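You operate a simulated robot arm through the tools that you are given. There is no shell and no other tool.

You are at the controls of a simulated robot arm. One attempt, no reset.

## Task
Put things in order on the top of the slide bench. At the end: the blue memory card from the top of the slide bench stands where the purple cassette stood; the purple cassette from the top of the slide bench stands where the black pad stood; the spool of blue thread stands on top of the mill print on a cream board; the black pad stands where the spool of blue thread stood; whatever was shut is shut again. Leave all else as you found it, and nothing knocked over.

It is judged by the outcome, as a careful person would: the job done as asked, and still so three seconds after it is handed in. It fails if anything else is knocked over, pushed out of place, dropped, spilled or broken.

## Robot
A 6-joint arm with a two-finger parallel gripper, fixed in place. Base frame: the origin is on the floor under the middle of its stand, x ahead of it, y to its left, z up; the work surface is at about z = 0.8. Lengths are in m, angles in rad, forces in N, time in s.
With the tool pointing down near the work surface it reaches from about 0.26 to 0.68 m from the base axis. Its first joint turns from -1.152 to 1.152 rad. Payload 2.9 kg.
The tool frame sits at the grasp point between the pads (the TCP): z along the fingers, y along the line on which they close. The tips reach 0.03 m beyond it. Largest opening 0.11 m; finger width 0.02, thickness 0.01; the body of the gripper, 0.048 by 0.112 m, starts 0.055 m behind the TCP.
Orientation is that of the tool frame in the base frame, as a unit quaternion [x, y, z, w]. With the fingers straight down and closing along the base's y, the tool's x points along the base's -x, its y along +y and its z along -z.

## Interface
- The arm moves only by the tool drive_tool. Its argument "increments" is a list of rows, each an object (a shift or turn left out is 0, a gripper value left out holds the last) with "rotation": the turn, a rotation vector about the tool's x, y, z in rad, a list of three; "linear": the shift along the tool's x, y, z in m, a list of three; "hand": the closure, from 0 (fully open) to 1 (shut). In form: [{"rotation": [rx, ry, rz], "linear": [tx, ty, tz], "hand": hand}, ...]. A call has 1 to 20 rows; each row is the pose to reach, as a shift and turn from the pose commanded when the call began, along the tool's axes at that moment. Rows are played at 5 a second. More than 0.05 m and 0.15 rad between two rows, or a gripper value outside its range, and nothing of the call is played. A pose out of reach is approached as far as the arm can. The call stops where the force on the tool passes 40 N (or 10 N more than at its start, if that is more) or the arm is blocked; 0.2 s more then pass. Each finger travels about 0.108 m/s and halts on what it meets, pressing with about 36 N; the grip force reading is that of the motor and also rises with nothing between the fingers. The clock runs only during rows and for 0.2 s after the last one: add rows that repeat a pose to give the fingers time. The reply holds the time, the measured pose of the TCP, the force on the tool along the base axes, the opening and the grip force, in the units named above and with some noise, with the torque about the TCP (base axes, N m) and any sound that the robot's microphone picked up, and new pictures: "views" is both (left out), scene, wrist or none.
- Cameras (640 x 400 px; columns grow to the right, rows downward): "scene" is fixed at [0.0891, 0.4481, 1.3843]; the picture's right is [-0.61, -0.79, 0.00], its down [-0.45, 0.35, -0.82] and it looks along [0.65, -0.50, -0.57] (base axes); focal length 371 px, centre (320, 200). "wrist" rides on the gripper at [0.072, 0.017, -0.103] in the tool frame; the picture's right is [-0.23, 0.97, 0.00], its down [-0.76, -0.18, -0.62] and it looks along [-0.61, -0.14, 0.78] (tool axes); focal length 222 px, centre (320, 200). There is no depth. A picture from a camera that has moved, and an enlarged one, comes with that camera's place and axes in the base frame and with its lens.
- zoom(camera, box): a new picture of the part [left, top, right, bottom] of that camera's present view, enlarged. It takes no simulated time.
- finish_job(): hands the job in; it is judged then, once.

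Nothing tells you positions but the pictures and the camera data. Unless the task says otherwise, let go and move clear before handing in.

The tools are called after "Call:" by a JSON object that holds its "name" and its "arguments". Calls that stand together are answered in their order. drive_tool: Moves the arm, as the interface text tells. Its arguments: {"type":"object","properties":{"increments":{"type":"array","items":{"type":"object","properties":{"rotation":{"type":"array","items":{"type":"number"}},"linear":{"type":"array","items":{"type":"number"}},"hand":{"type":"number"}}}},"views":{"type":"string","enum":["both","scene","wrist","none"]}},"required":["increments"]} The other tools are called the same way: zoom (camera, box) takes an enlarged picture of a part of a camera's view; finish_job () hands the job in.

At the start:

```text
t: 0.0
tcp_pos: [0.3749, -0.1158, 1.1345]
ee_rot: [0.0, 1.0, 0.0, 0.001]
wrist_force: [0.2, 0.4, -0.9]
ft_torque: [0.01, -0.01, -0.01]
opening: 0.1101
grip_force: 0.0
```

scene: 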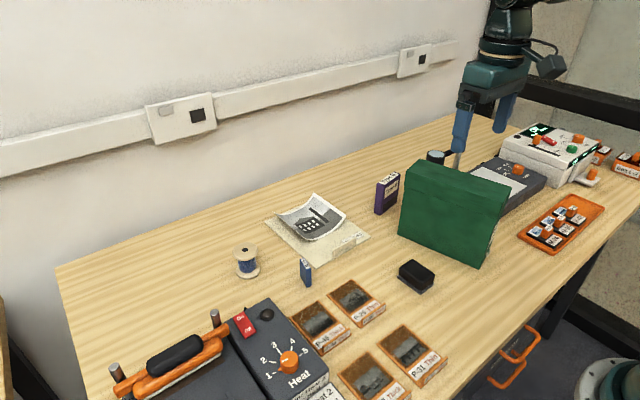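
wrist: 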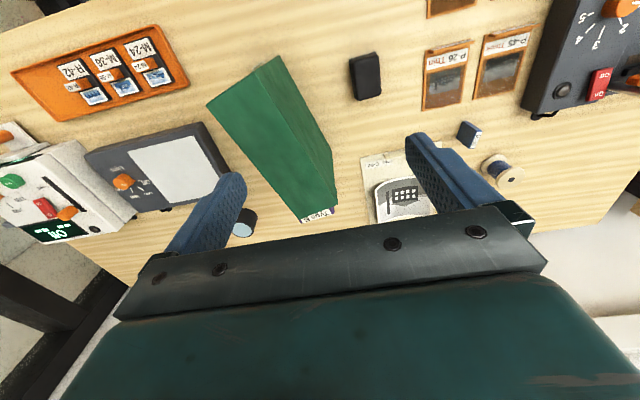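

I see a bench with a purple cassette standing beside a green box, a black pad, a small blue memory card, a spool of blue thread and a print on a cream board. I will zoom in to locate everything before moving.

Call:
{"name": "zoom", "arguments": {"camera": "scene", "box": [220, 160, 380, 300]}}

Call:
{"name": "zoom", "arguments": {"camera": "scene", "box": [360, 140, 520, 300]}}

Call:
{"name": "zoom", "arguments": {"camera": "wrist", "box": [330, 30, 550, 240]}}

Call:
{"name": "zoom", "arguments": {"camera": "scene", "box": [480, 100, 640, 260]}}

```text
2.86 times, centred on (300, 230) of scene
camera zoom: at [0.0891, 0.4481, 1.3843], right [-0.61, -0.79, 0.0], down [-0.45, 0.35, -0.82], along [0.65, -0.5, -0.57], focal length 1059 px, centre (377, 114)
```

zoom: 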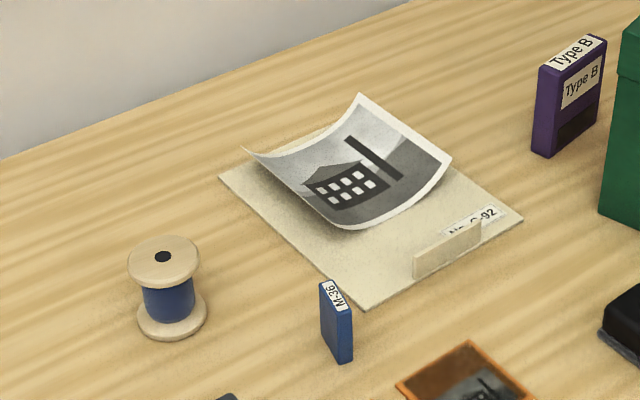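

```text
2.50 times, centred on (440, 220) of scene
camera zoom: at [0.0891, 0.4481, 1.3843], right [-0.61, -0.79, 0.0], down [-0.45, 0.35, -0.82], along [0.65, -0.5, -0.57], focal length 927 px, centre (20, 150)
```

zoom: 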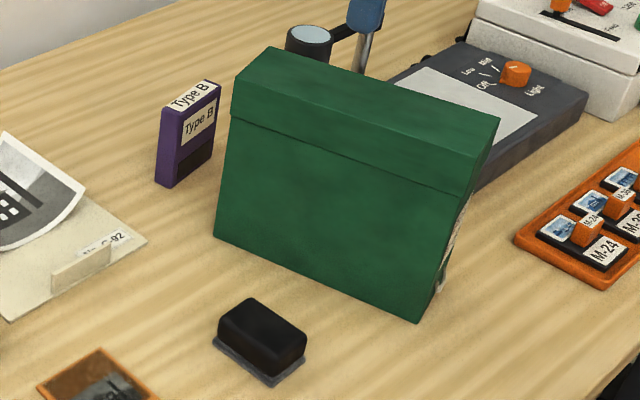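

```text
1.90 times, centred on (440, 135) of wrist
camera zoom: at [0.3009, -0.1002, 1.2374], right [0.23, 0.97, 0.0], down [0.76, -0.18, 0.62], along [0.61, -0.14, -0.78], focal length 423 px, centre (91, 324)
```

zoom: 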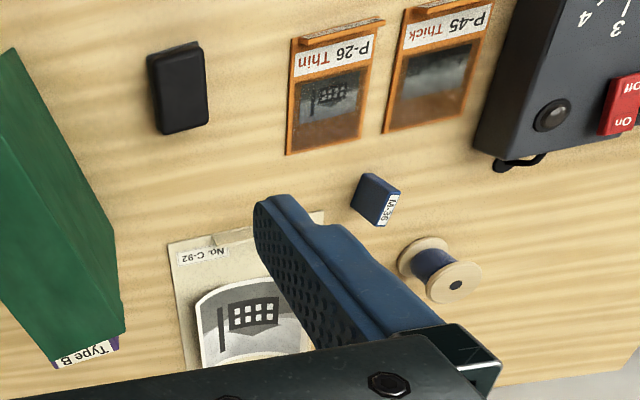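

```text
2.50 times, centred on (560, 180) of scene
camera zoom: at [0.0891, 0.4481, 1.3843], right [-0.61, -0.79, 0.0], down [-0.45, 0.35, -0.82], along [0.65, -0.5, -0.57], focal length 927 px, centre (-280, 250)
```

zoom: 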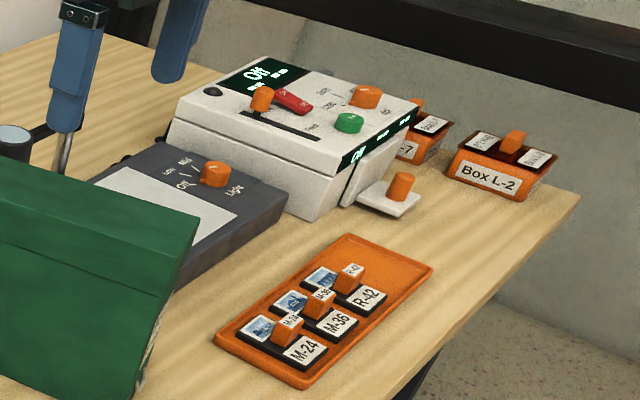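

The order is clear: spool onto the print, then pad, cassette and card, each into the place just vacated. I'll look closer at the curled print and the neighbours first.

Call:
{"name": "zoom", "arguments": {"camera": "scene", "box": [265, 185, 375, 275]}}

Call:
{"name": "zoom", "arguments": {"camera": "scene", "box": [225, 235, 335, 300]}}

Call:
{"name": "zoom", "arguments": {"camera": "scene", "box": [360, 130, 480, 230]}}

Call:
{"name": "zoom", "arguments": {"camera": "scene", "box": [280, 240, 460, 400]}}

```text
4.44 times, centred on (320, 230) of scene
camera zoom: at [0.0891, 0.4481, 1.3843], right [-0.61, -0.79, 0.0], down [-0.45, 0.35, -0.82], along [0.65, -0.5, -0.57], focal length 1648 px, centre (320, 67)
```

zoom: 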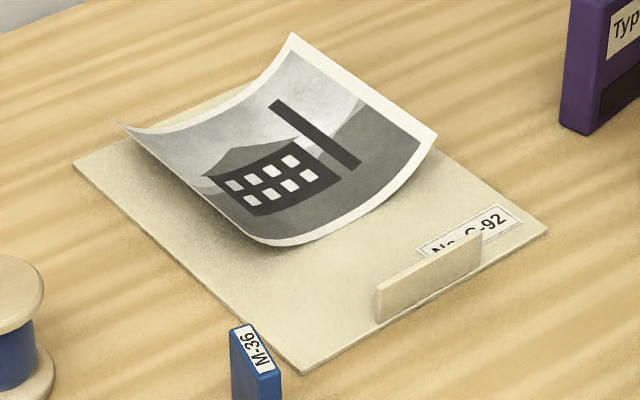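

```text
5.82 times, centred on (280, 268) of scene
camera zoom: at [0.0891, 0.4481, 1.3843], right [-0.61, -0.79, 0.0], down [-0.45, 0.35, -0.82], along [0.65, -0.5, -0.57], focal length 2157 px, centre (553, -193)
```

zoom: 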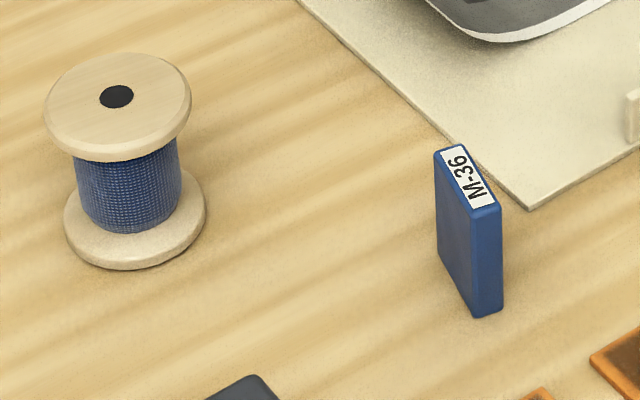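

```text
4.00 times, centred on (420, 180) of scene
camera zoom: at [0.0891, 0.4481, 1.3843], right [-0.61, -0.79, 0.0], down [-0.45, 0.35, -0.82], along [0.65, -0.5, -0.57], focal length 1483 px, centre (-80, 280)
```

zoom: 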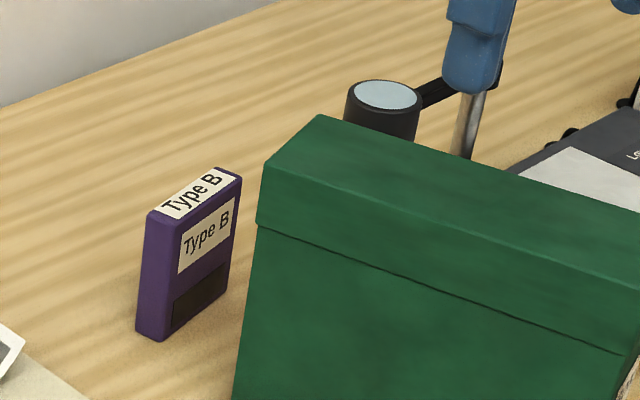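

```text
2.50 times, centred on (370, 320) of scene
camera zoom: at [0.0891, 0.4481, 1.3843], right [-0.61, -0.79, 0.0], down [-0.45, 0.35, -0.82], along [0.65, -0.5, -0.57], focal length 927 px, centre (195, -100)
```

zoom: 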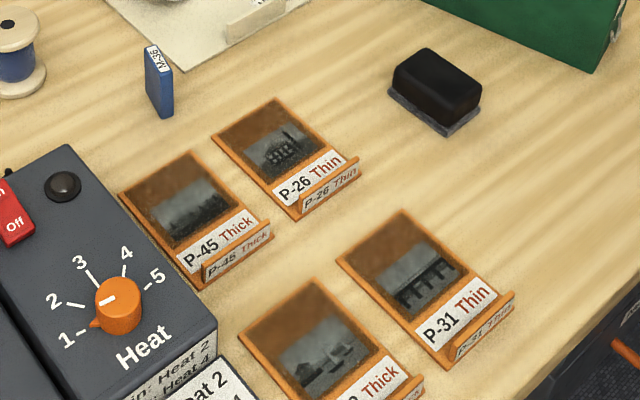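

The print is curled like a trough running along x, and the spool will stand in that trough. I'll raise no risk by moving high, over toward the spool, to get a close wrist view.

Call:
{"name": "drive_tool", "arguments": {"increments": [{"linear": [-0.02, 0.03, 0.01]}, {"linear": [-0.045, 0.065, 0.03]}, {"linear": [-0.07, 0.1, 0.05]}, {"linear": [-0.095, 0.135, 0.07]}, {"linear": [-0.12, 0.17, 0.09]}, {"linear": [-0.145, 0.205, 0.105]}, {"linear": [-0.17, 0.24, 0.12]}, {"linear": [-0.19, 0.27, 0.13]}, {"linear": [-0.2, 0.295, 0.1345]}, {"linear": [-0.2, 0.295, 0.1345]}]}}

```text
t: 2.2
tcp_pos: [0.5726, 0.1775, 1.0015]
ee_rot: [0.0, 1.0, 0.0, 0.0]
wrist_force: [0.6, -0.8, 0.2]
ft_torque: [0.0, -0.01, 0.02]
opening: 0.1096
grip_force: 0.1
camera wrist: at [0.4991, 0.1939, 1.1044], right [0.23, 0.97, 0.0], down [0.76, -0.18, 0.62], along [0.61, -0.14, -0.78], focal length 222 px, centre (320, 200)
```

scene: 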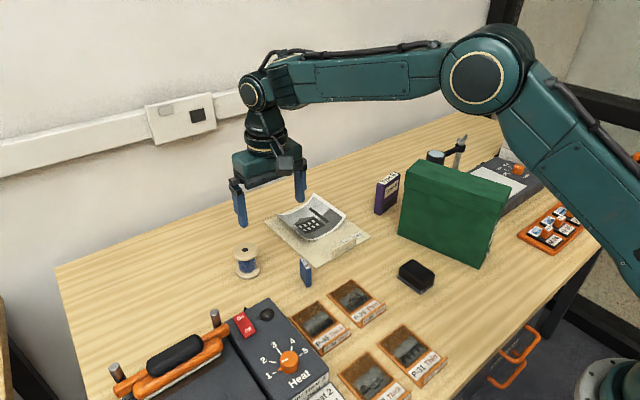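
wrist: 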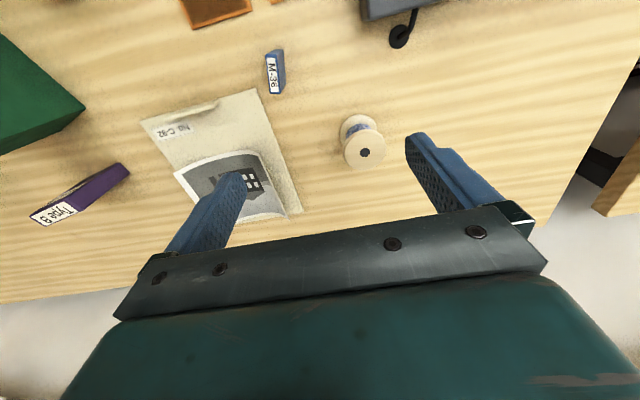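

The arm is above the bench near the spool, whose top I place at about (0.631, 0.219). I'll zoom the wrist view to refine spool, print, card and cassette positions.

Call:
{"name": "zoom", "arguments": {"camera": "wrist", "box": [320, 100, 410, 180]}}

Call:
{"name": "zoom", "arguments": {"camera": "wrist", "box": [130, 40, 310, 230]}}

Call:
{"name": "zoom", "arguments": {"camera": "wrist", "box": [0, 120, 150, 240]}}

```text
5.00 times, centred on (365, 140) of wrist
camera zoom: at [0.4991, 0.1939, 1.1044], right [0.23, 0.97, 0.0], down [0.76, -0.18, 0.62], along [0.61, -0.14, -0.78], focal length 1111 px, centre (95, 500)
```

zoom: 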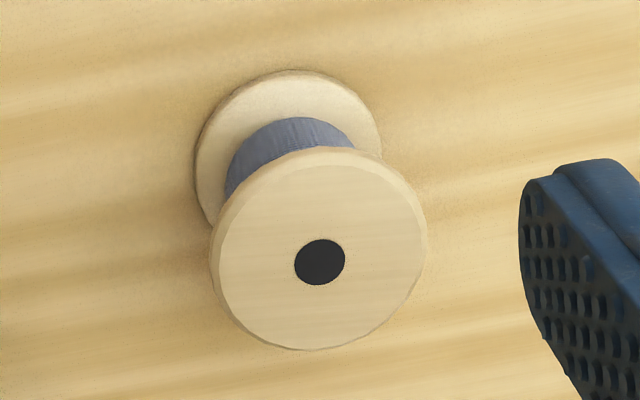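

```text
2.11 times, centred on (220, 135) of wrist
camera zoom: at [0.4991, 0.1939, 1.1044], right [0.23, 0.97, 0.0], down [0.76, -0.18, 0.62], along [0.61, -0.14, -0.78], focal length 468 px, centre (530, 337)
```

zoom: 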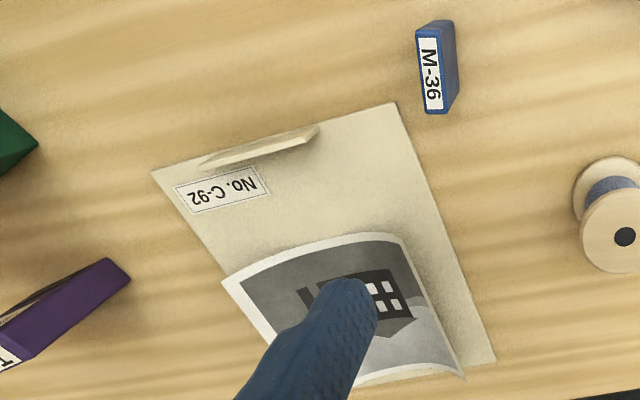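

```text
3.33 times, centred on (75, 180) of wrist
camera zoom: at [0.4991, 0.1939, 1.1044], right [0.23, 0.97, 0.0], down [0.76, -0.18, 0.62], along [0.61, -0.14, -0.78], focal length 740 px, centre (1137, 267)
```

zoom: 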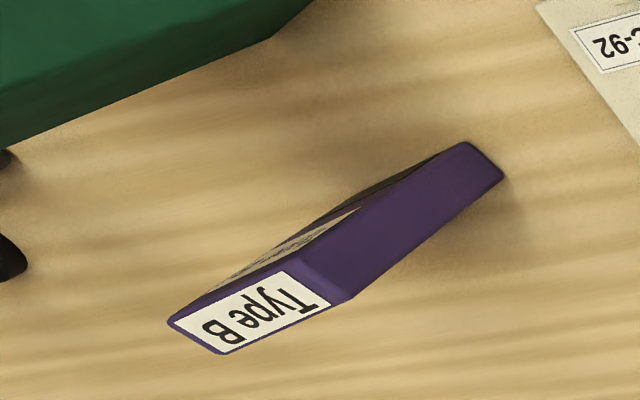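

The spool centre comes out near (0.629, 0.219) with a flange about 52 mm across. I'll move directly above it and check again from nearer.

Call:
{"name": "drive_tool", "arguments": {"increments": [{"linear": [-0.02, 0.015, 0.015]}, {"linear": [-0.04, 0.03, 0.03]}, {"linear": [-0.055, 0.04, 0.05]}, {"linear": [-0.055, 0.04, 0.05]}, {"linear": [-0.055, 0.04, 0.05]}]}}

```text
t: 3.4
tcp_pos: [0.6291, 0.2213, 0.9507]
ee_rot: [0.0, 1.0, 0.0, 0.0]
wrist_force: [-0.6, 0.1, -0.5]
ft_torque: [0.02, -0.03, -0.01]
opening: 0.11
grip_force: 0.0
camera wrist: at [0.5557, 0.2353, 1.0553], right [0.23, 0.97, 0.0], down [0.76, -0.18, 0.62], along [0.61, -0.14, -0.78], focal length 222 px, centre (320, 200)
```

scene: 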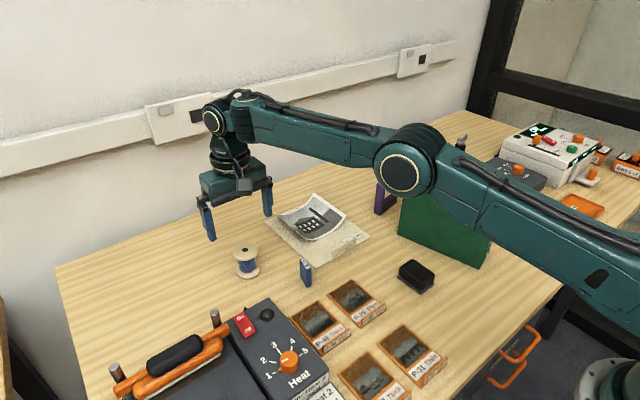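
wrist: 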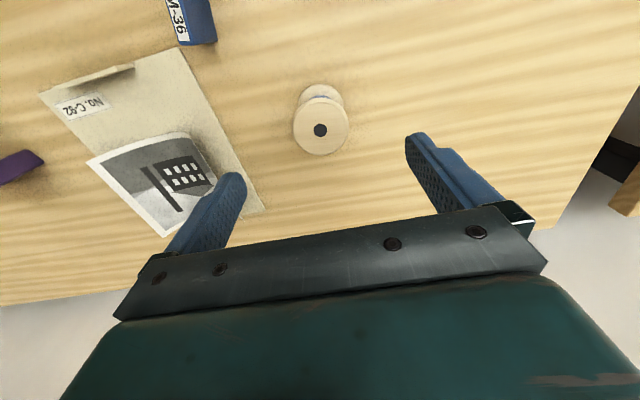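

The spool hole sits exactly on the tool axis in the wrist view, so I am centred. I'll go straight down until the pads straddle the top flange.

Call:
{"name": "drive_tool", "arguments": {"increments": [{"linear": [0, 0, 0.03]}, {"linear": [0, 0, 0.06]}, {"linear": [0, 0, 0.08]}, {"linear": [0, 0, 0.1]}, {"linear": [0, 0, 0.1]}]}}

Call:
{"name": "zoom", "arguments": {"camera": "wrist", "box": [180, 80, 480, 260]}}

Call:
{"name": "zoom", "arguments": {"camera": "scene", "box": [190, 180, 300, 290]}}

```text
t: 4.6
tcp_pos: [0.6294, 0.2189, 0.8492]
ee_rot: [0.0, 1.0, 0.0, 0.0]
wrist_force: [0.4, 0.6, -0.2]
ft_torque: [-0.01, 0.04, 0.02]
opening: 0.11
grip_force: 0.1
camera wrist: at [0.5564, 0.2347, 0.9519], right [0.23, 0.97, 0.0], down [0.76, -0.18, 0.62], along [0.61, -0.14, -0.78], focal length 222 px, centre (320, 200)
```

scene: 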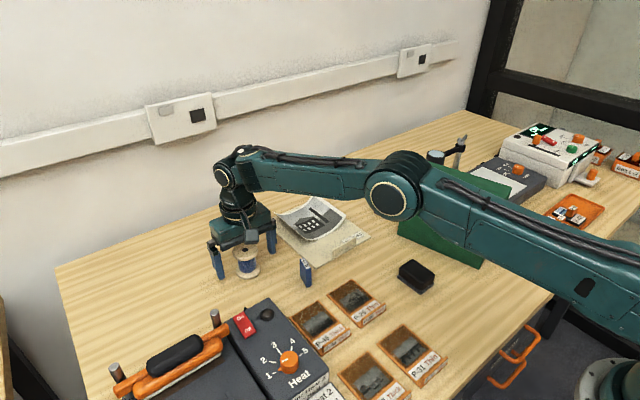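
wrist: 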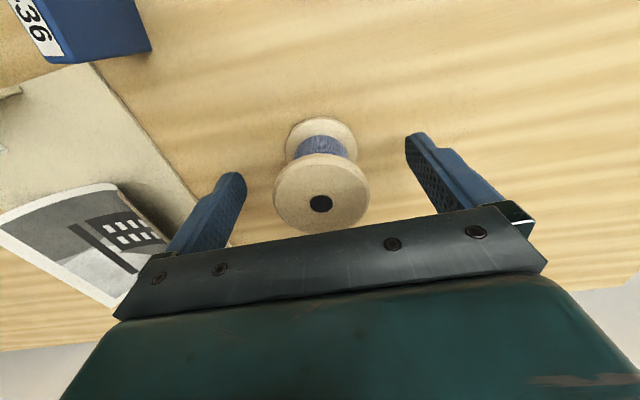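

```text
2.13 times, centred on (330, 170) of wrist
camera zoom: at [0.5564, 0.2347, 0.9519], right [0.23, 0.97, 0.0], down [0.76, -0.18, 0.62], along [0.61, -0.14, -0.78], focal length 474 px, centre (299, 264)
```

zoom: 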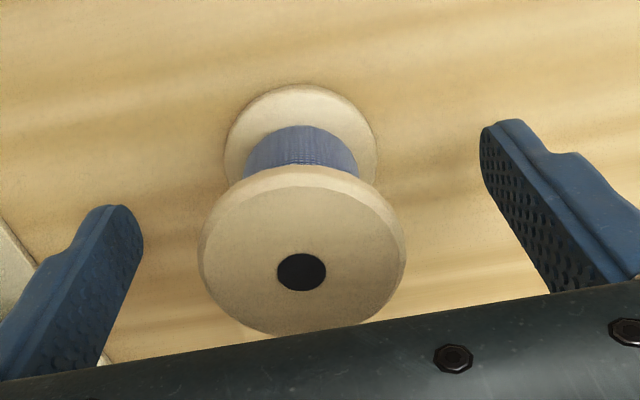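

```text
3.64 times, centred on (245, 235) of scene
camera zoom: at [0.0891, 0.4481, 1.3843], right [-0.61, -0.79, 0.0], down [-0.45, 0.35, -0.82], along [0.65, -0.5, -0.57], focal length 1348 px, centre (593, 73)
```

zoom: 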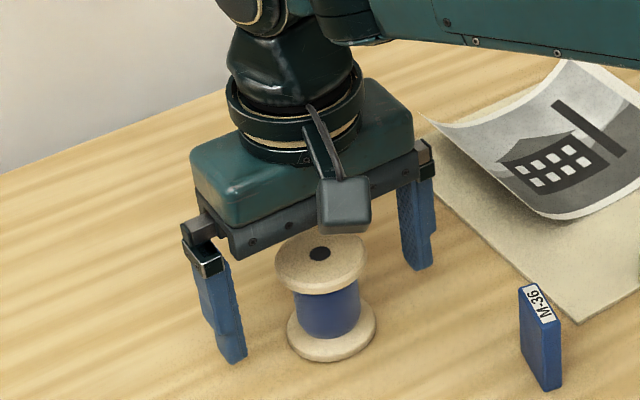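

The fingers straddle the top flange, whose top is at about z = 0.863. I'll close on it and lift slightly.

Call:
{"name": "drive_tool", "arguments": {"increments": [{"hand": 0.7}, {"hand": 0.7}, {"hand": 0.7}, {"hand": 0.7}]}}

Call:
{"name": "zoom", "arguments": {"camera": "scene", "box": [190, 180, 300, 290]}}

```text
t: 5.6
tcp_pos: [0.6299, 0.2192, 0.8485]
ee_rot: [0.0, 1.0, -0.001, 0.0]
wrist_force: [-0.2, -0.4, -0.3]
ft_torque: [-0.01, -0.03, -0.02]
opening: 0.0498
grip_force: 36.0
camera wrist: at [0.5564, 0.2347, 0.9522], right [0.23, 0.97, 0.0], down [0.76, -0.18, 0.62], along [0.61, -0.14, -0.78], focal length 222 px, centre (320, 200)
```

scene: 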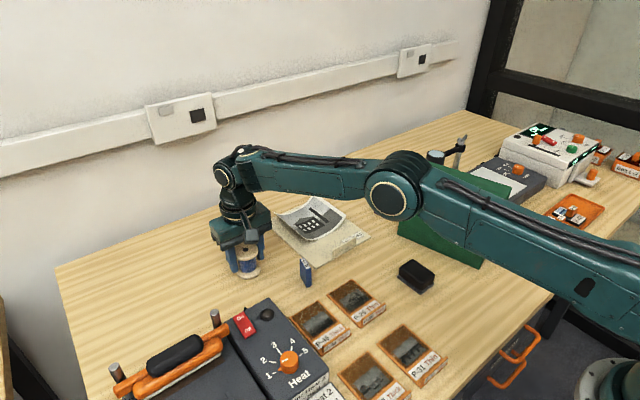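
wrist: 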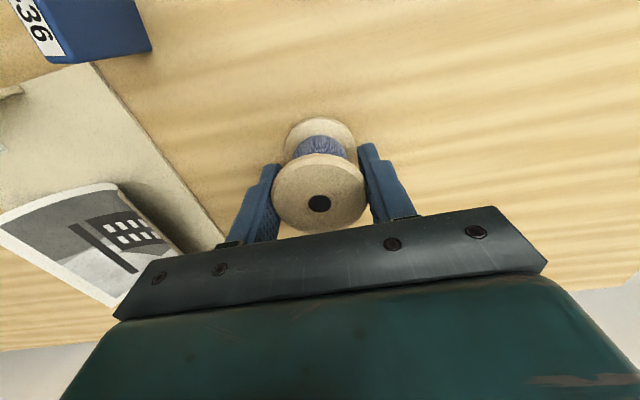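

```text
3.64 times, centred on (245, 235) of scene
camera zoom: at [0.0891, 0.4481, 1.3843], right [-0.61, -0.79, 0.0], down [-0.45, 0.35, -0.82], along [0.65, -0.5, -0.57], focal length 1348 px, centre (593, 73)
```

zoom: 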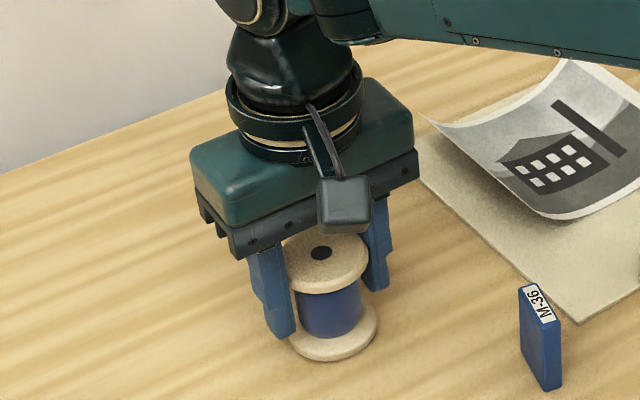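

The spool is held at (0.630, 0.219); this is also the place for the pad later. I'll lift, then carry it over the print, whose centre I take to be about (0.68, 0.016).

Call:
{"name": "drive_tool", "arguments": {"increments": [{"linear": [0, 0, -0.02]}, {"linear": [0, 0, -0.05]}, {"linear": [0, 0, -0.08]}, {"linear": [0, 0, -0.09]}, {"linear": [-0.005, -0.025, -0.09]}, {"linear": [-0.01, -0.05, -0.09]}, {"linear": [-0.015, -0.08, -0.09]}, {"linear": [-0.022, -0.11, -0.09]}, {"linear": [-0.03, -0.14, -0.09]}, {"linear": [-0.038, -0.17, -0.09]}, {"linear": [-0.045, -0.19, -0.09]}, {"linear": [-0.048, -0.203, -0.09]}, {"linear": [-0.048, -0.203, -0.09]}, {"linear": [-0.048, -0.203, -0.09]}]}}

Call:
{"name": "zoom", "arguments": {"camera": "wrist", "box": [180, 60, 480, 260]}}

Call:
{"name": "zoom", "arguments": {"camera": "scene", "box": [240, 130, 400, 270]}}

```text
t: 8.6
tcp_pos: [0.6759, 0.0175, 0.9392]
ee_rot: [0.001, 1.0, 0.0, 0.0]
wrist_force: [-0.4, -0.7, -0.6]
ft_torque: [0.0, 0.03, -0.02]
opening: 0.0496
grip_force: 35.8
camera wrist: at [0.6017, 0.033, 1.043], right [0.23, 0.97, 0.0], down [0.76, -0.18, 0.62], along [0.61, -0.14, -0.78], focal length 222 px, centre (320, 200)
```

scene: 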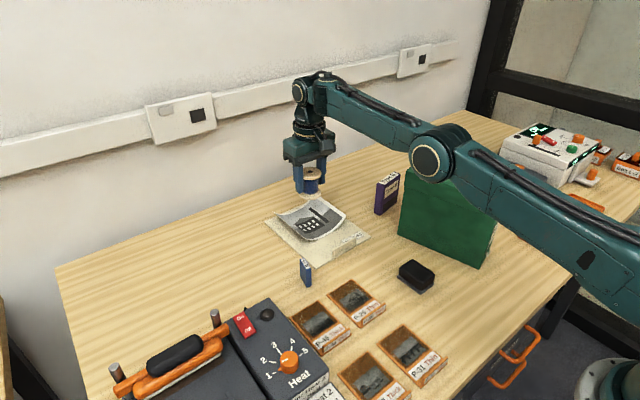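
wrist: 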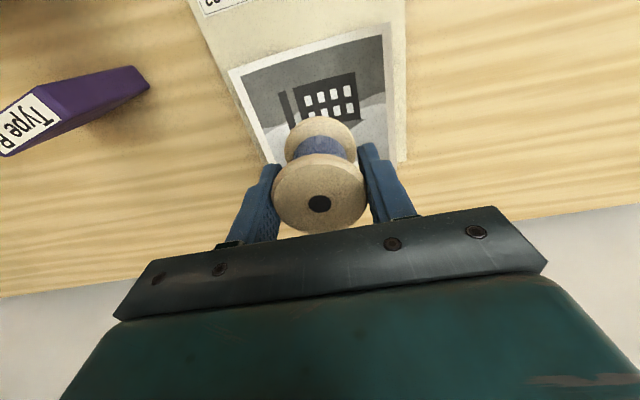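

```text
2.00 times, centred on (330, 160) of wrist
camera zoom: at [0.6017, 0.033, 1.043], right [0.23, 0.97, 0.0], down [0.76, -0.18, 0.62], along [0.61, -0.14, -0.78], focal length 444 px, centre (300, 280)
```

zoom: 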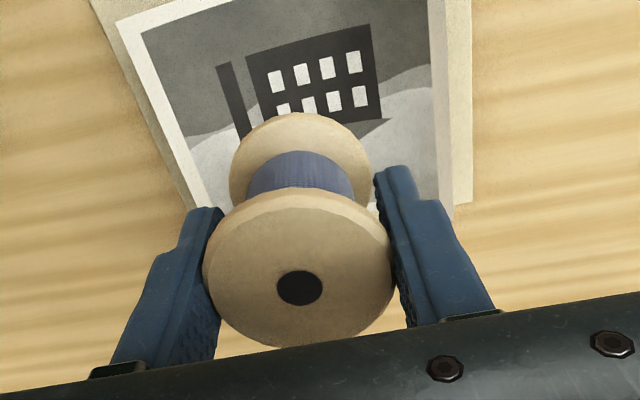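

```text
2.86 times, centred on (320, 200) of scene
camera zoom: at [0.0892, 0.4481, 1.3843], right [-0.61, -0.79, 0.0], down [-0.45, 0.35, -0.82], along [0.65, -0.5, -0.57], focal length 1059 px, centre (320, 200)
```

zoom: 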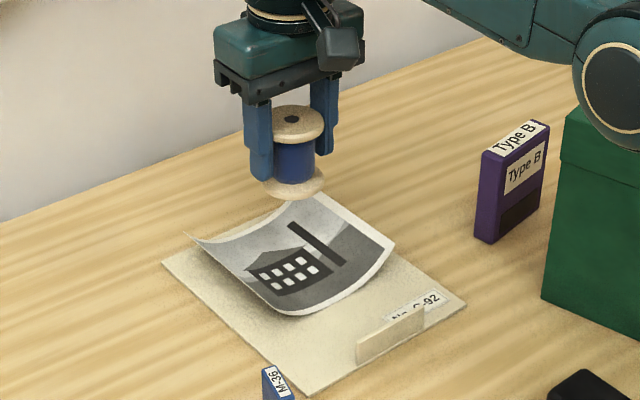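

The spool hangs over the middle of the print, with the print edges at y of about -0.048 and +0.083. I'll lower it to just above the print surface.

Call:
{"name": "drive_tool", "arguments": {"increments": [{"linear": [0, 0, 0.025]}, {"linear": [0, 0, 0.045]}, {"linear": [0, 0, 0.06]}, {"linear": [0, 0, 0.07]}, {"linear": [0, 0, 0.07]}]}}

Call:
{"name": "zoom", "arguments": {"camera": "scene", "box": [265, 175, 365, 265]}}

```text
t: 9.8
tcp_pos: [0.6762, 0.0168, 0.8679]
ee_rot: [0.0, 1.0, 0.0, 0.0]
wrist_force: [1.0, -0.4, -0.6]
ft_torque: [0.0, 0.04, -0.01]
opening: 0.0499
grip_force: 35.9
camera wrist: at [0.6027, 0.0322, 0.9714], right [0.23, 0.97, 0.0], down [0.76, -0.18, 0.62], along [0.61, -0.14, -0.78], focal length 222 px, centre (320, 200)
```

scene: 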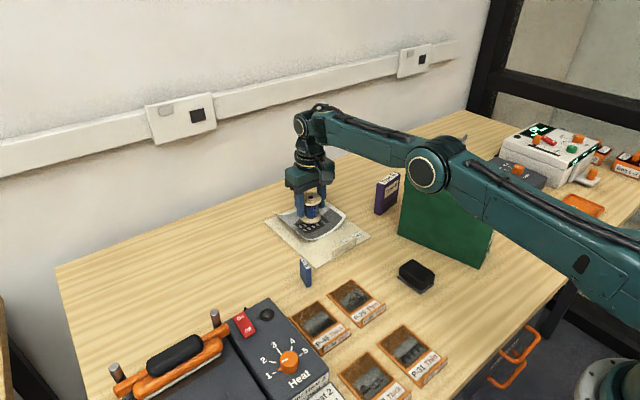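
wrist: 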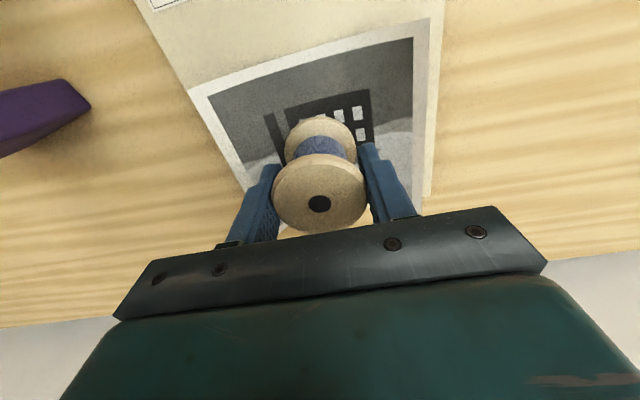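

```text
4.44 times, centred on (315, 220) of scene
camera zoom: at [0.0891, 0.4481, 1.3843], right [-0.61, -0.79, 0.0], down [-0.45, 0.35, -0.82], along [0.65, -0.5, -0.57], focal length 1648 px, centre (342, 111)
```

zoom: 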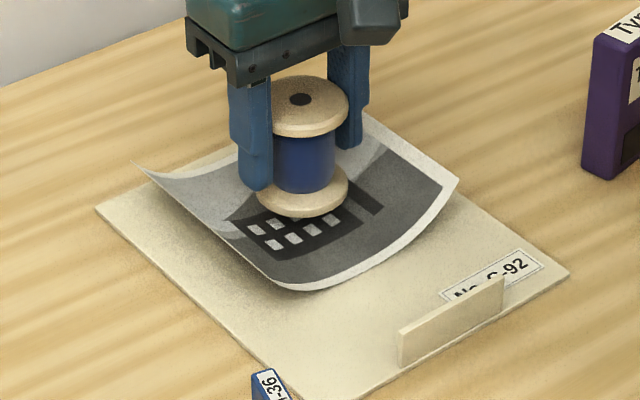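

The spool is level and a few millimetres above the print's trough. I'll lower in small steps and watch for contact force.

Call:
{"name": "drive_tool", "arguments": {"increments": [{"linear": [0, 0, 0.003]}, {"linear": [0, 0, 0.006]}, {"linear": [0, 0, 0.008]}, {"linear": [0, 0, 0.008]}], "views": "none"}}

Call:
{"name": "drive_tool", "arguments": {"increments": [{"linear": [0, 0, 0.001]}, {"linear": [0, 0, 0.002]}, {"linear": [0, 0, 0.002]}], "views": "none"}}

```text
t: 10.8
tcp_pos: [0.6779, 0.0172, 0.8602]
ee_rot: [0.0, 1.0, 0.0, 0.0]
wrist_force: [-0.4, -0.5, -0.4]
ft_torque: [0.03, 0.0, 0.0]
opening: 0.0498
grip_force: 36.0
```

```text
t: 11.6
tcp_pos: [0.6774, 0.0175, 0.8585]
ee_rot: [0.0, 1.0, 0.0, 0.0]
wrist_force: [0.0, -0.5, -1.1]
ft_torque: [-0.01, -0.02, 0.0]
opening: 0.0499
grip_force: 35.8
```

No contact yet at TCP z of about 0.859. I'll keep stepping down a millimetre or two at a time.

Call:
{"name": "drive_tool", "arguments": {"increments": [{"linear": [0, 0, 0.001]}, {"linear": [0, 0, 0.002]}, {"linear": [0, 0, 0.002]}], "views": "none"}}

Call:
{"name": "drive_tool", "arguments": {"increments": [{"linear": [0, 0, 0.001]}, {"linear": [0, 0, 0.001]}], "views": "scene"}}

Call:
{"name": "zoom", "arguments": {"camera": "scene", "box": [285, 195, 345, 245]}}

```text
t: 12.4
tcp_pos: [0.6784, 0.0167, 0.8569]
ee_rot: [0.001, 1.0, 0.0, 0.0]
wrist_force: [0.6, 0.7, -0.8]
ft_torque: [0.0, 0.01, -0.01]
opening: 0.0498
grip_force: 36.0
```

```text
t: 13.0
tcp_pos: [0.6785, 0.0178, 0.8552]
ee_rot: [0.0, 1.0, 0.0, -0.001]
wrist_force: [1.1, 0.2, 0.4]
ft_torque: [0.01, -0.04, -0.02]
opening: 0.05
grip_force: 36.5
```

scene: 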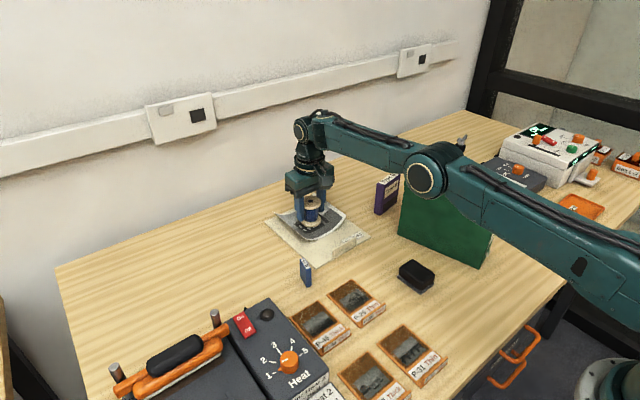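

```text
8.00 times, centred on (315, 220) of scene
camera zoom: at [0.0891, 0.4481, 1.3843], right [-0.61, -0.79, 0.0], down [-0.45, 0.35, -0.82], along [0.65, -0.5, -0.57], focal length 2966 px, centre (360, 40)
```

zoom: 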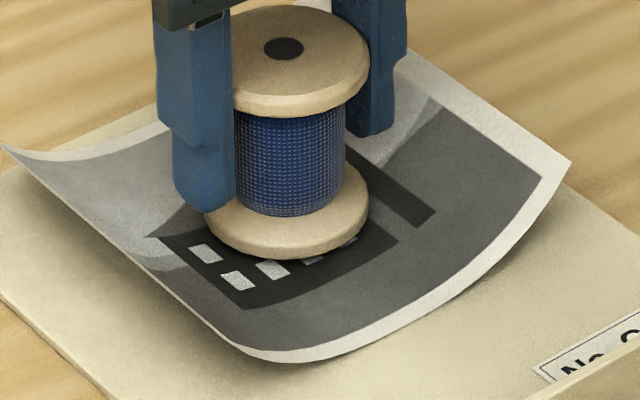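

The spool base is about to touch the print. I'll continue with single-millimetre steps.

Call:
{"name": "drive_tool", "arguments": {"increments": [{"linear": [0, 0, 0.001]}, {"linear": [0, 0, 0.001]}], "views": "none"}}

Call:
{"name": "drive_tool", "arguments": {"increments": [{"linear": [0, 0, 0.001]}, {"linear": [0, 0, 0.001]}], "views": "none"}}

```text
t: 13.6
tcp_pos: [0.6777, 0.017, 0.8547]
ee_rot: [0.0, 1.0, 0.0, 0.001]
wrist_force: [0.0, -0.1, -1.2]
ft_torque: [-0.02, 0.0, -0.01]
opening: 0.0498
grip_force: 36.0
```

```text
t: 14.2
tcp_pos: [0.6769, 0.0162, 0.8533]
ee_rot: [-0.001, 1.0, 0.0, 0.0]
wrist_force: [0.3, -0.8, 0.1]
ft_torque: [-0.02, 0.03, 0.0]
opening: 0.0499
grip_force: 36.3
```

Still no force reading. The spool bottom is now about 5 mm above bench level, so I'll continue carefully.

Call:
{"name": "drive_tool", "arguments": {"increments": [{"linear": [0, 0, 0.001]}, {"linear": [0, 0, 0.001]}], "views": "none"}}

Call:
{"name": "zoom", "arguments": {"camera": "scene", "box": [285, 195, 345, 245]}}

```text
t: 14.8
tcp_pos: [0.6786, 0.0166, 0.8536]
ee_rot: [-0.001, 1.0, -0.001, 0.0]
wrist_force: [0.4, 0.5, -0.6]
ft_torque: [-0.03, -0.03, -0.01]
opening: 0.05
grip_force: 36.0
```

```text
8.00 times, centred on (315, 220) of scene
camera zoom: at [0.0891, 0.4481, 1.3843], right [-0.61, -0.79, 0.0], down [-0.45, 0.35, -0.82], along [0.65, -0.5, -0.57], focal length 2966 px, centre (360, 40)
```

zoom: 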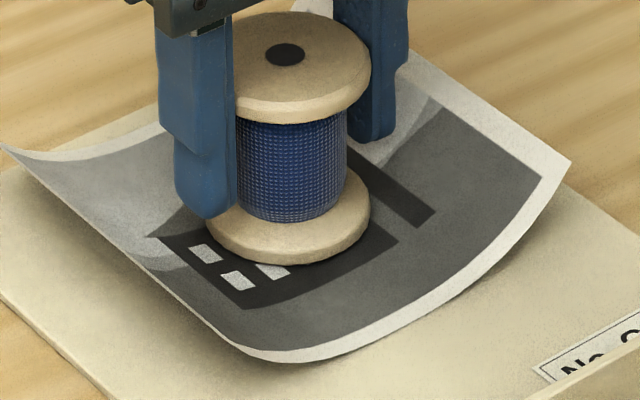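

No contact yet; the spool visually sits nearly on the print. Another small step.

Call:
{"name": "drive_tool", "arguments": {"increments": [{"linear": [0, 0, 0.001]}, {"linear": [0, 0, 0.001]}], "views": "none"}}

Call:
{"name": "drive_tool", "arguments": {"increments": [{"linear": [0, 0, 0.001]}, {"linear": [0, 0, 0.001]}], "views": "none"}}

Call:
{"name": "zoom", "arguments": {"camera": "scene", "box": [285, 195, 345, 245]}}

```text
t: 15.4
tcp_pos: [0.677, 0.017, 0.8523]
ee_rot: [0.0, 1.0, 0.0, 0.0]
wrist_force: [-1.5, 0.4, 2.0]
ft_torque: [-0.08, 0.02, -0.01]
opening: 0.0497
grip_force: 36.1
```

```text
t: 16.0
tcp_pos: [0.6777, 0.0142, 0.8525]
ee_rot: [0.0, 1.0, 0.0, 0.0]
wrist_force: [-2.6, 0.3, 10.6]
ft_torque: [-0.13, 0.2, 0.02]
opening: 0.0496
grip_force: 35.9
```

```text
8.00 times, centred on (315, 220) of scene
camera zoom: at [0.0888, 0.4481, 1.3843], right [-0.61, -0.79, 0.0], down [-0.45, 0.35, -0.82], along [0.65, -0.5, -0.57], focal length 2966 px, centre (360, 40)
```

zoom: 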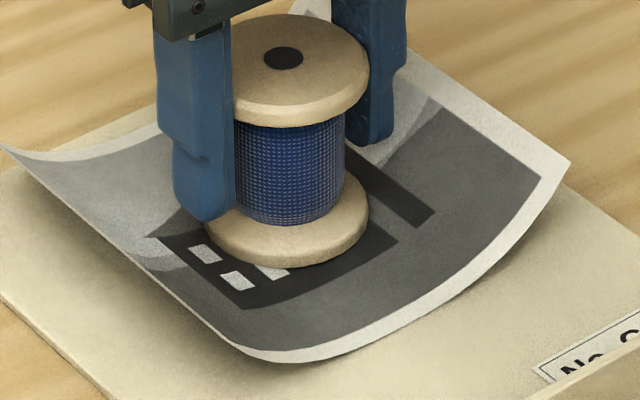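

Contact is clear (about 10 N upward). I'll ease off a millimetre, open the fingers a little, and check that the spool stays standing.

Call:
{"name": "drive_tool", "arguments": {"increments": [{"linear": [0, 0, -0.001], "hand": 0.7}, {"linear": [0, 0, -0.0012], "hand": 0.7}, {"linear": [0, 0, -0.0012], "hand": 0.52}, {"linear": [0, 0, -0.0012], "hand": 0.42}, {"linear": [0, 0, -0.0012], "hand": 0.42}, {"linear": [0, 0, -0.0012], "hand": 0.42}]}}

Call:
{"name": "zoom", "arguments": {"camera": "scene", "box": [285, 195, 345, 245]}}

```text
t: 17.4
tcp_pos: [0.6774, 0.0166, 0.8519]
ee_rot: [0.0, 1.0, -0.001, 0.001]
wrist_force: [0.0, -0.4, 0.2]
ft_torque: [0.01, -0.02, 0.01]
opening: 0.0636
grip_force: 0.0
camera wrist: at [0.6032, 0.0323, 0.9557], right [0.23, 0.97, 0.0], down [0.76, -0.18, 0.62], along [0.61, -0.14, -0.78], focal length 222 px, centre (320, 200)
```

scene: 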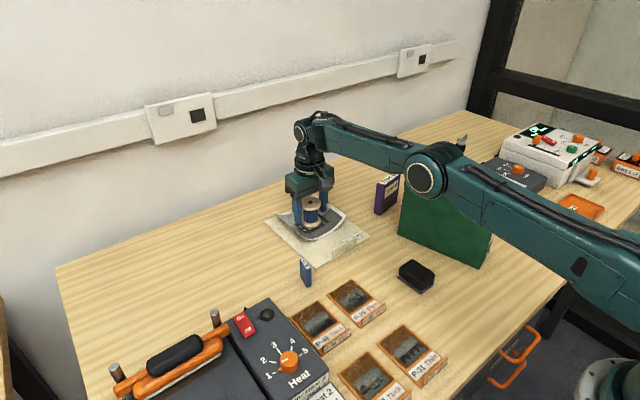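
wrist: 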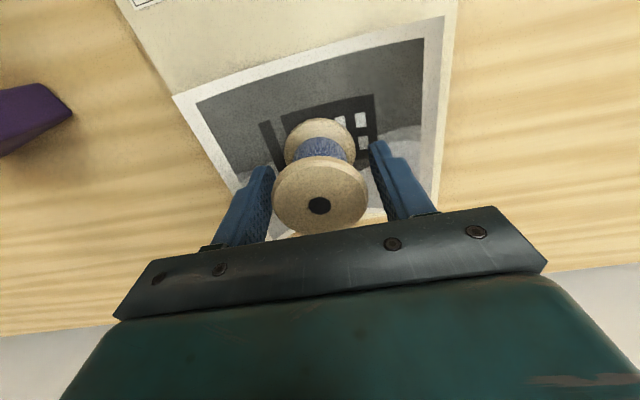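

```text
8.00 times, centred on (315, 220) of scene
camera zoom: at [0.0891, 0.4481, 1.3843], right [-0.61, -0.79, 0.0], down [-0.45, 0.35, -0.82], along [0.65, -0.5, -0.57], focal length 2966 px, centre (360, 40)
```

zoom: 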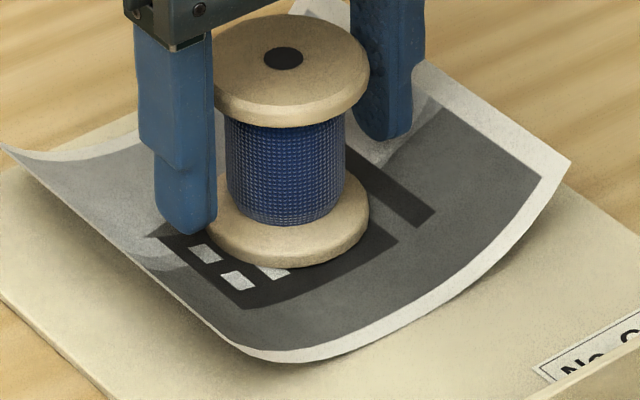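

The spool stands upright on the print. I'll lift straight up and then carry the open gripper high to above the black pad.

Call:
{"name": "drive_tool", "arguments": {"increments": [{"linear": [0, 0, -0.015]}, {"linear": [0, 0, -0.04]}, {"linear": [0, 0, -0.08]}, {"linear": [0, 0, -0.12]}, {"linear": [0, 0, -0.16]}, {"linear": [0.02, -0.004, -0.177], "hand": 0.3}, {"linear": [0.06, -0.012, -0.177], "hand": 0.3}, {"linear": [0.1, -0.02, -0.177], "hand": 0.3}, {"linear": [0.145, -0.03, -0.177], "hand": 0.3}, {"linear": [0.19, -0.04, -0.177], "hand": 0.3}, {"linear": [0.235, -0.05, -0.177], "hand": 0.3}, {"linear": [0.268, -0.056, -0.177], "hand": 0.3}, {"linear": [0.283, -0.056, -0.15], "hand": 0.3}, {"linear": [0.283, -0.056, -0.12], "hand": 0.3}, {"linear": [0.283, -0.056, -0.12], "hand": 0.3}]}}

Call:
{"name": "zoom", "arguments": {"camera": "wrist", "box": [220, 60, 420, 220]}}

Call:
{"name": "zoom", "arguments": {"camera": "scene", "box": [260, 180, 380, 270]}}

```text
t: 20.6
tcp_pos: [0.3932, -0.0361, 0.9706]
ee_rot: [0.0, 1.0, 0.0, 0.001]
wrist_force: [-0.1, -0.2, -1.5]
ft_torque: [0.02, -0.02, -0.02]
opening: 0.0769
grip_force: 0.1
out of reach, approached as far as the arm can: row 4, 5
camera wrist: at [0.3185, -0.0214, 1.074], right [0.23, 0.97, 0.0], down [0.76, -0.18, 0.62], along [0.61, -0.14, -0.78], focal length 222 px, centre (320, 200)
```

scene: 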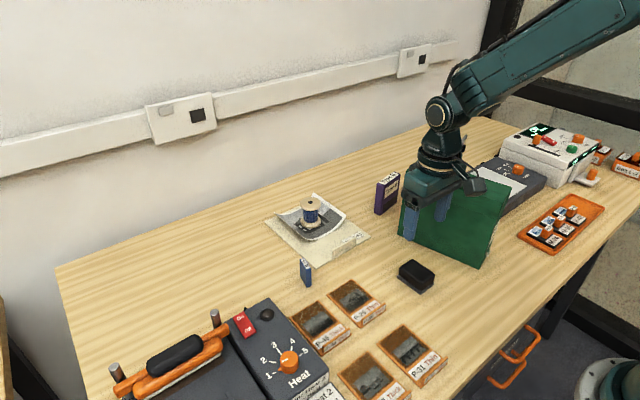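
wrist: 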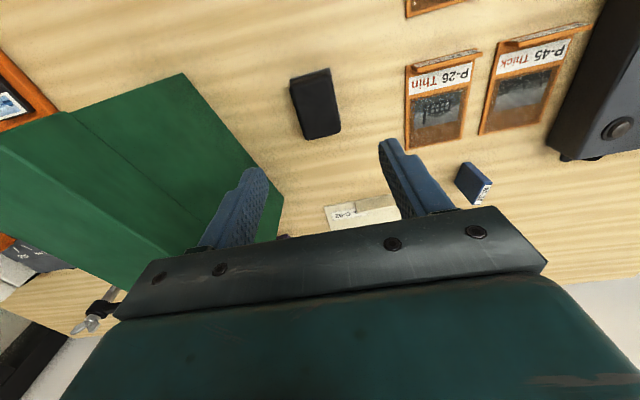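

```text
2.50 times, centred on (320, 140) of wrist
camera zoom: at [0.3185, -0.0214, 1.074], right [0.23, 0.97, 0.0], down [0.76, -0.18, 0.62], along [0.61, -0.14, -0.78], focal length 555 px, centre (320, 350)
```

zoom: 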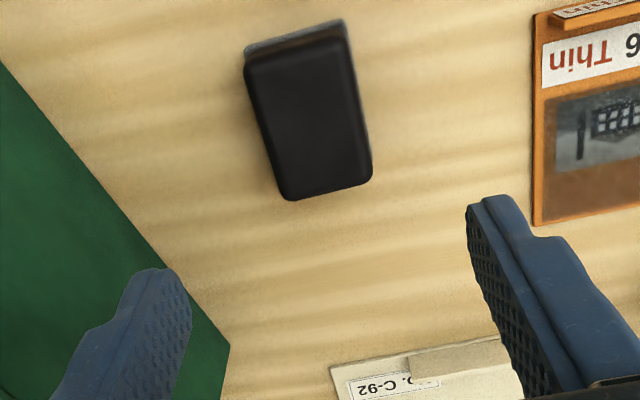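

```text
4.44 times, centred on (320, 225) of scene
camera zoom: at [0.0891, 0.4481, 1.3843], right [-0.61, -0.79, 0.0], down [-0.45, 0.35, -0.82], along [0.65, -0.5, -0.57], focal length 1648 px, centre (320, 89)
```

zoom: 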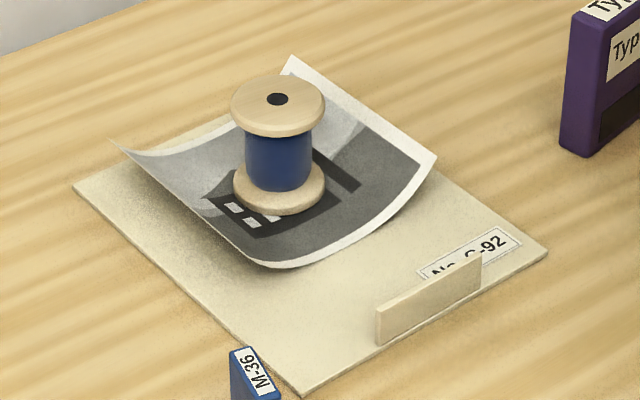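

The spool stands well on the print. The pad's centre works out to about (0.390, -0.042), long side along x, so I'll lower over it with the fingers either side in y.

Call:
{"name": "drive_tool", "arguments": {"increments": [{"linear": [0.005, -0.002, 0.03]}, {"linear": [0.005, -0.002, 0.065]}, {"linear": [0.005, -0.002, 0.09]}, {"linear": [0.005, -0.002, 0.09]}]}}

Call:
{"name": "zoom", "arguments": {"camera": "wrist", "box": [220, 60, 420, 220]}}

Call:
{"name": "zoom", "arguments": {"camera": "scene", "box": [370, 200, 490, 300]}}

```text
t: 21.6
tcp_pos: [0.3884, -0.0415, 0.8797]
ee_rot: [0.001, 1.0, 0.0, 0.0]
wrist_force: [-0.5, -0.4, -0.6]
ft_torque: [0.03, 0.01, 0.0]
opening: 0.077
grip_force: 0.0
camera wrist: at [0.3143, -0.0267, 0.9836], right [0.23, 0.97, 0.0], down [0.76, -0.18, 0.62], along [0.61, -0.14, -0.78], focal length 222 px, centre (320, 200)
```

scene: 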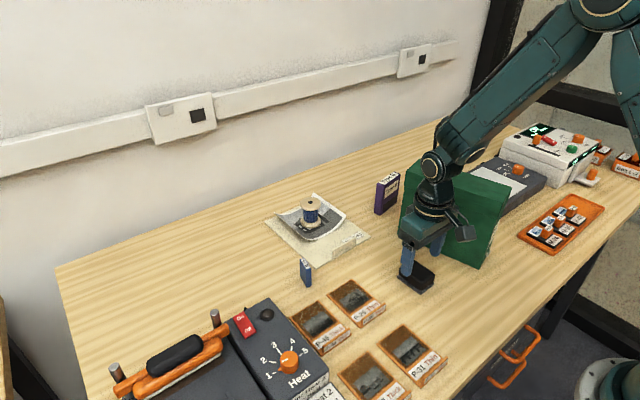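
wrist: 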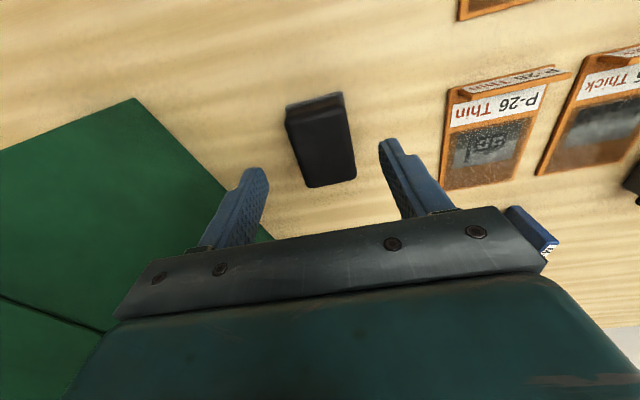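

```text
2.50 times, centred on (320, 140) of wrist
camera zoom: at [0.3143, -0.0267, 0.9836], right [0.23, 0.97, 0.0], down [0.76, -0.18, 0.62], along [0.61, -0.14, -0.78], focal length 555 px, centre (320, 350)
```

zoom: 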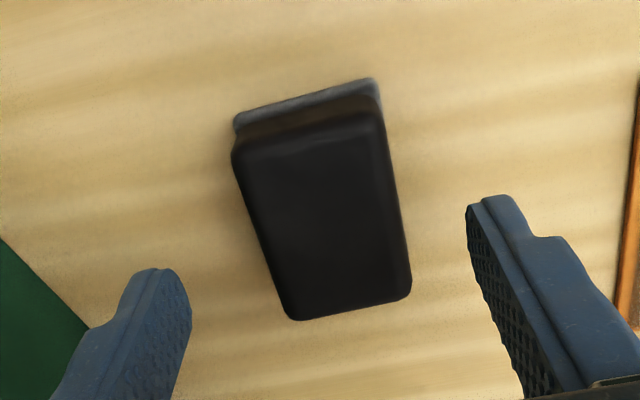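

```text
4.00 times, centred on (430, 250) of scene
camera zoom: at [0.0891, 0.4481, 1.3843], right [-0.61, -0.79, 0.0], down [-0.45, 0.35, -0.82], along [0.65, -0.5, -0.57], focal length 1483 px, centre (-120, 0)
```

zoom: 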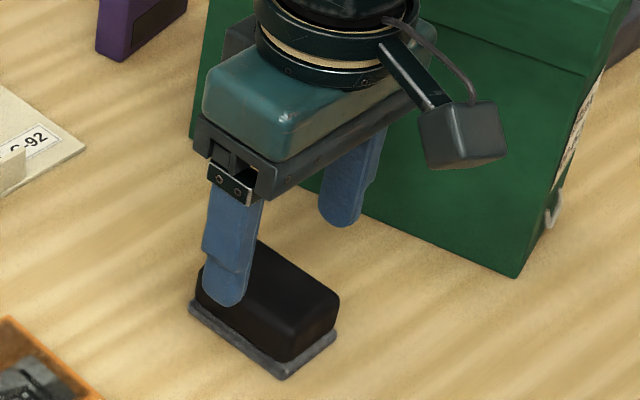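

The pad is centred between the fingers. I'll lower until the tips sit about 10 mm above the bench and close on the black block.

Call:
{"name": "drive_tool", "arguments": {"increments": [{"linear": [0, 0, 0.015]}, {"linear": [0, 0, 0.03]}, {"linear": [0, 0, 0.04]}, {"linear": [0, 0, 0.04]}, {"linear": [0, 0, 0.04], "hand": 0.75}, {"linear": [0, 0, 0.04], "hand": 0.75}, {"linear": [0, 0, 0.04], "hand": 0.75}, {"linear": [0, 0, 0.04], "hand": 0.75}]}}

Call:
{"name": "zoom", "arguments": {"camera": "scene", "box": [370, 200, 490, 300]}}

Call:
{"name": "zoom", "arguments": {"camera": "wrist", "box": [220, 60, 420, 220]}}

```text
t: 23.4
tcp_pos: [0.3902, -0.0454, 0.843]
ee_rot: [0.0, 1.0, 0.001, 0.0]
wrist_force: [-0.5, 0.1, 0.0]
ft_torque: [0.02, 0.01, -0.01]
opening: 0.0426
grip_force: 35.8
camera wrist: at [0.3157, -0.029, 0.9455], right [0.23, 0.97, 0.0], down [0.76, -0.18, 0.62], along [0.61, -0.14, -0.78], focal length 222 px, centre (320, 200)
```

scene: 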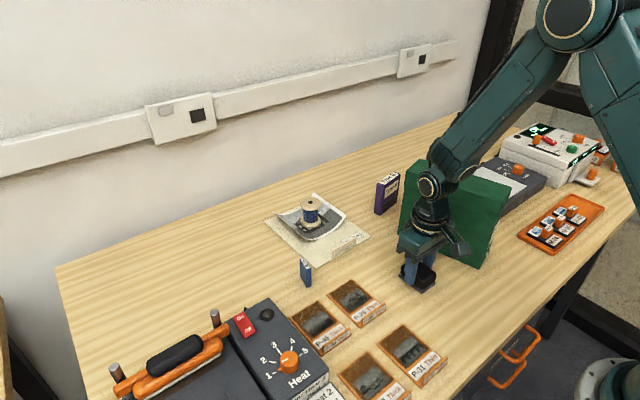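
wrist: 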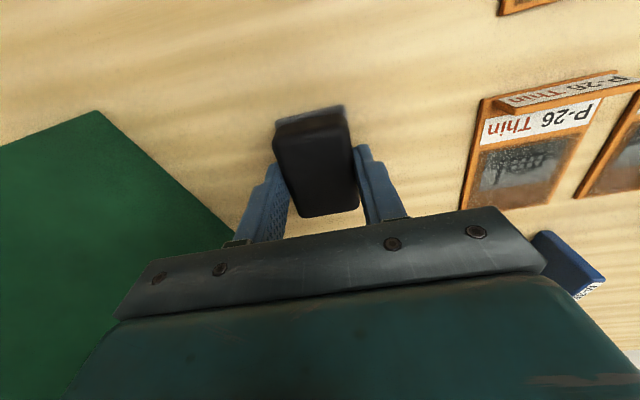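

```text
4.00 times, centred on (430, 250) of scene
camera zoom: at [0.0891, 0.4481, 1.3843], right [-0.61, -0.79, 0.0], down [-0.45, 0.35, -0.82], along [0.65, -0.5, -0.57], focal length 1483 px, centre (-120, 0)
```

zoom: 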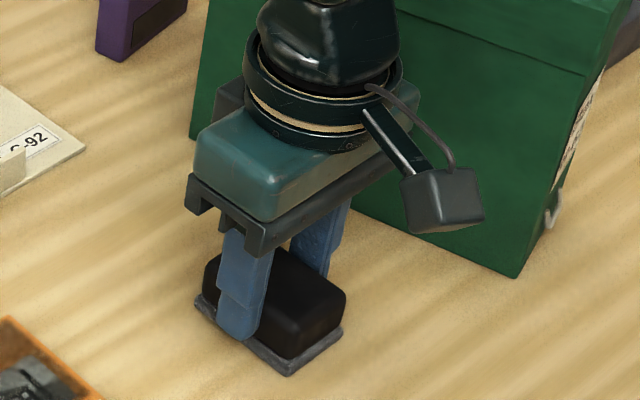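

```text
2.50 times, centred on (320, 140) of wrist
camera zoom: at [0.3157, -0.029, 0.9455], right [0.23, 0.97, 0.0], down [0.76, -0.18, 0.62], along [0.61, -0.14, -0.78], focal length 555 px, centre (320, 350)
```

zoom: 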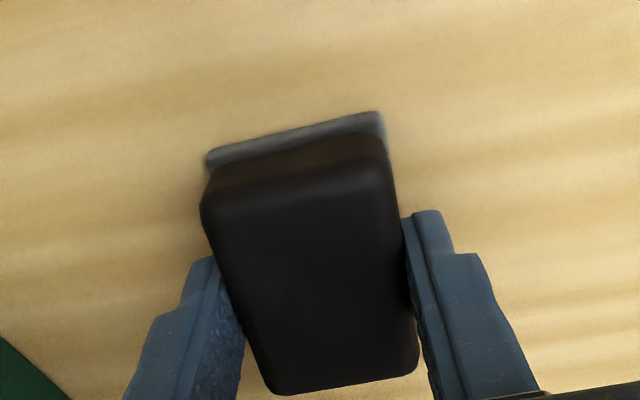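

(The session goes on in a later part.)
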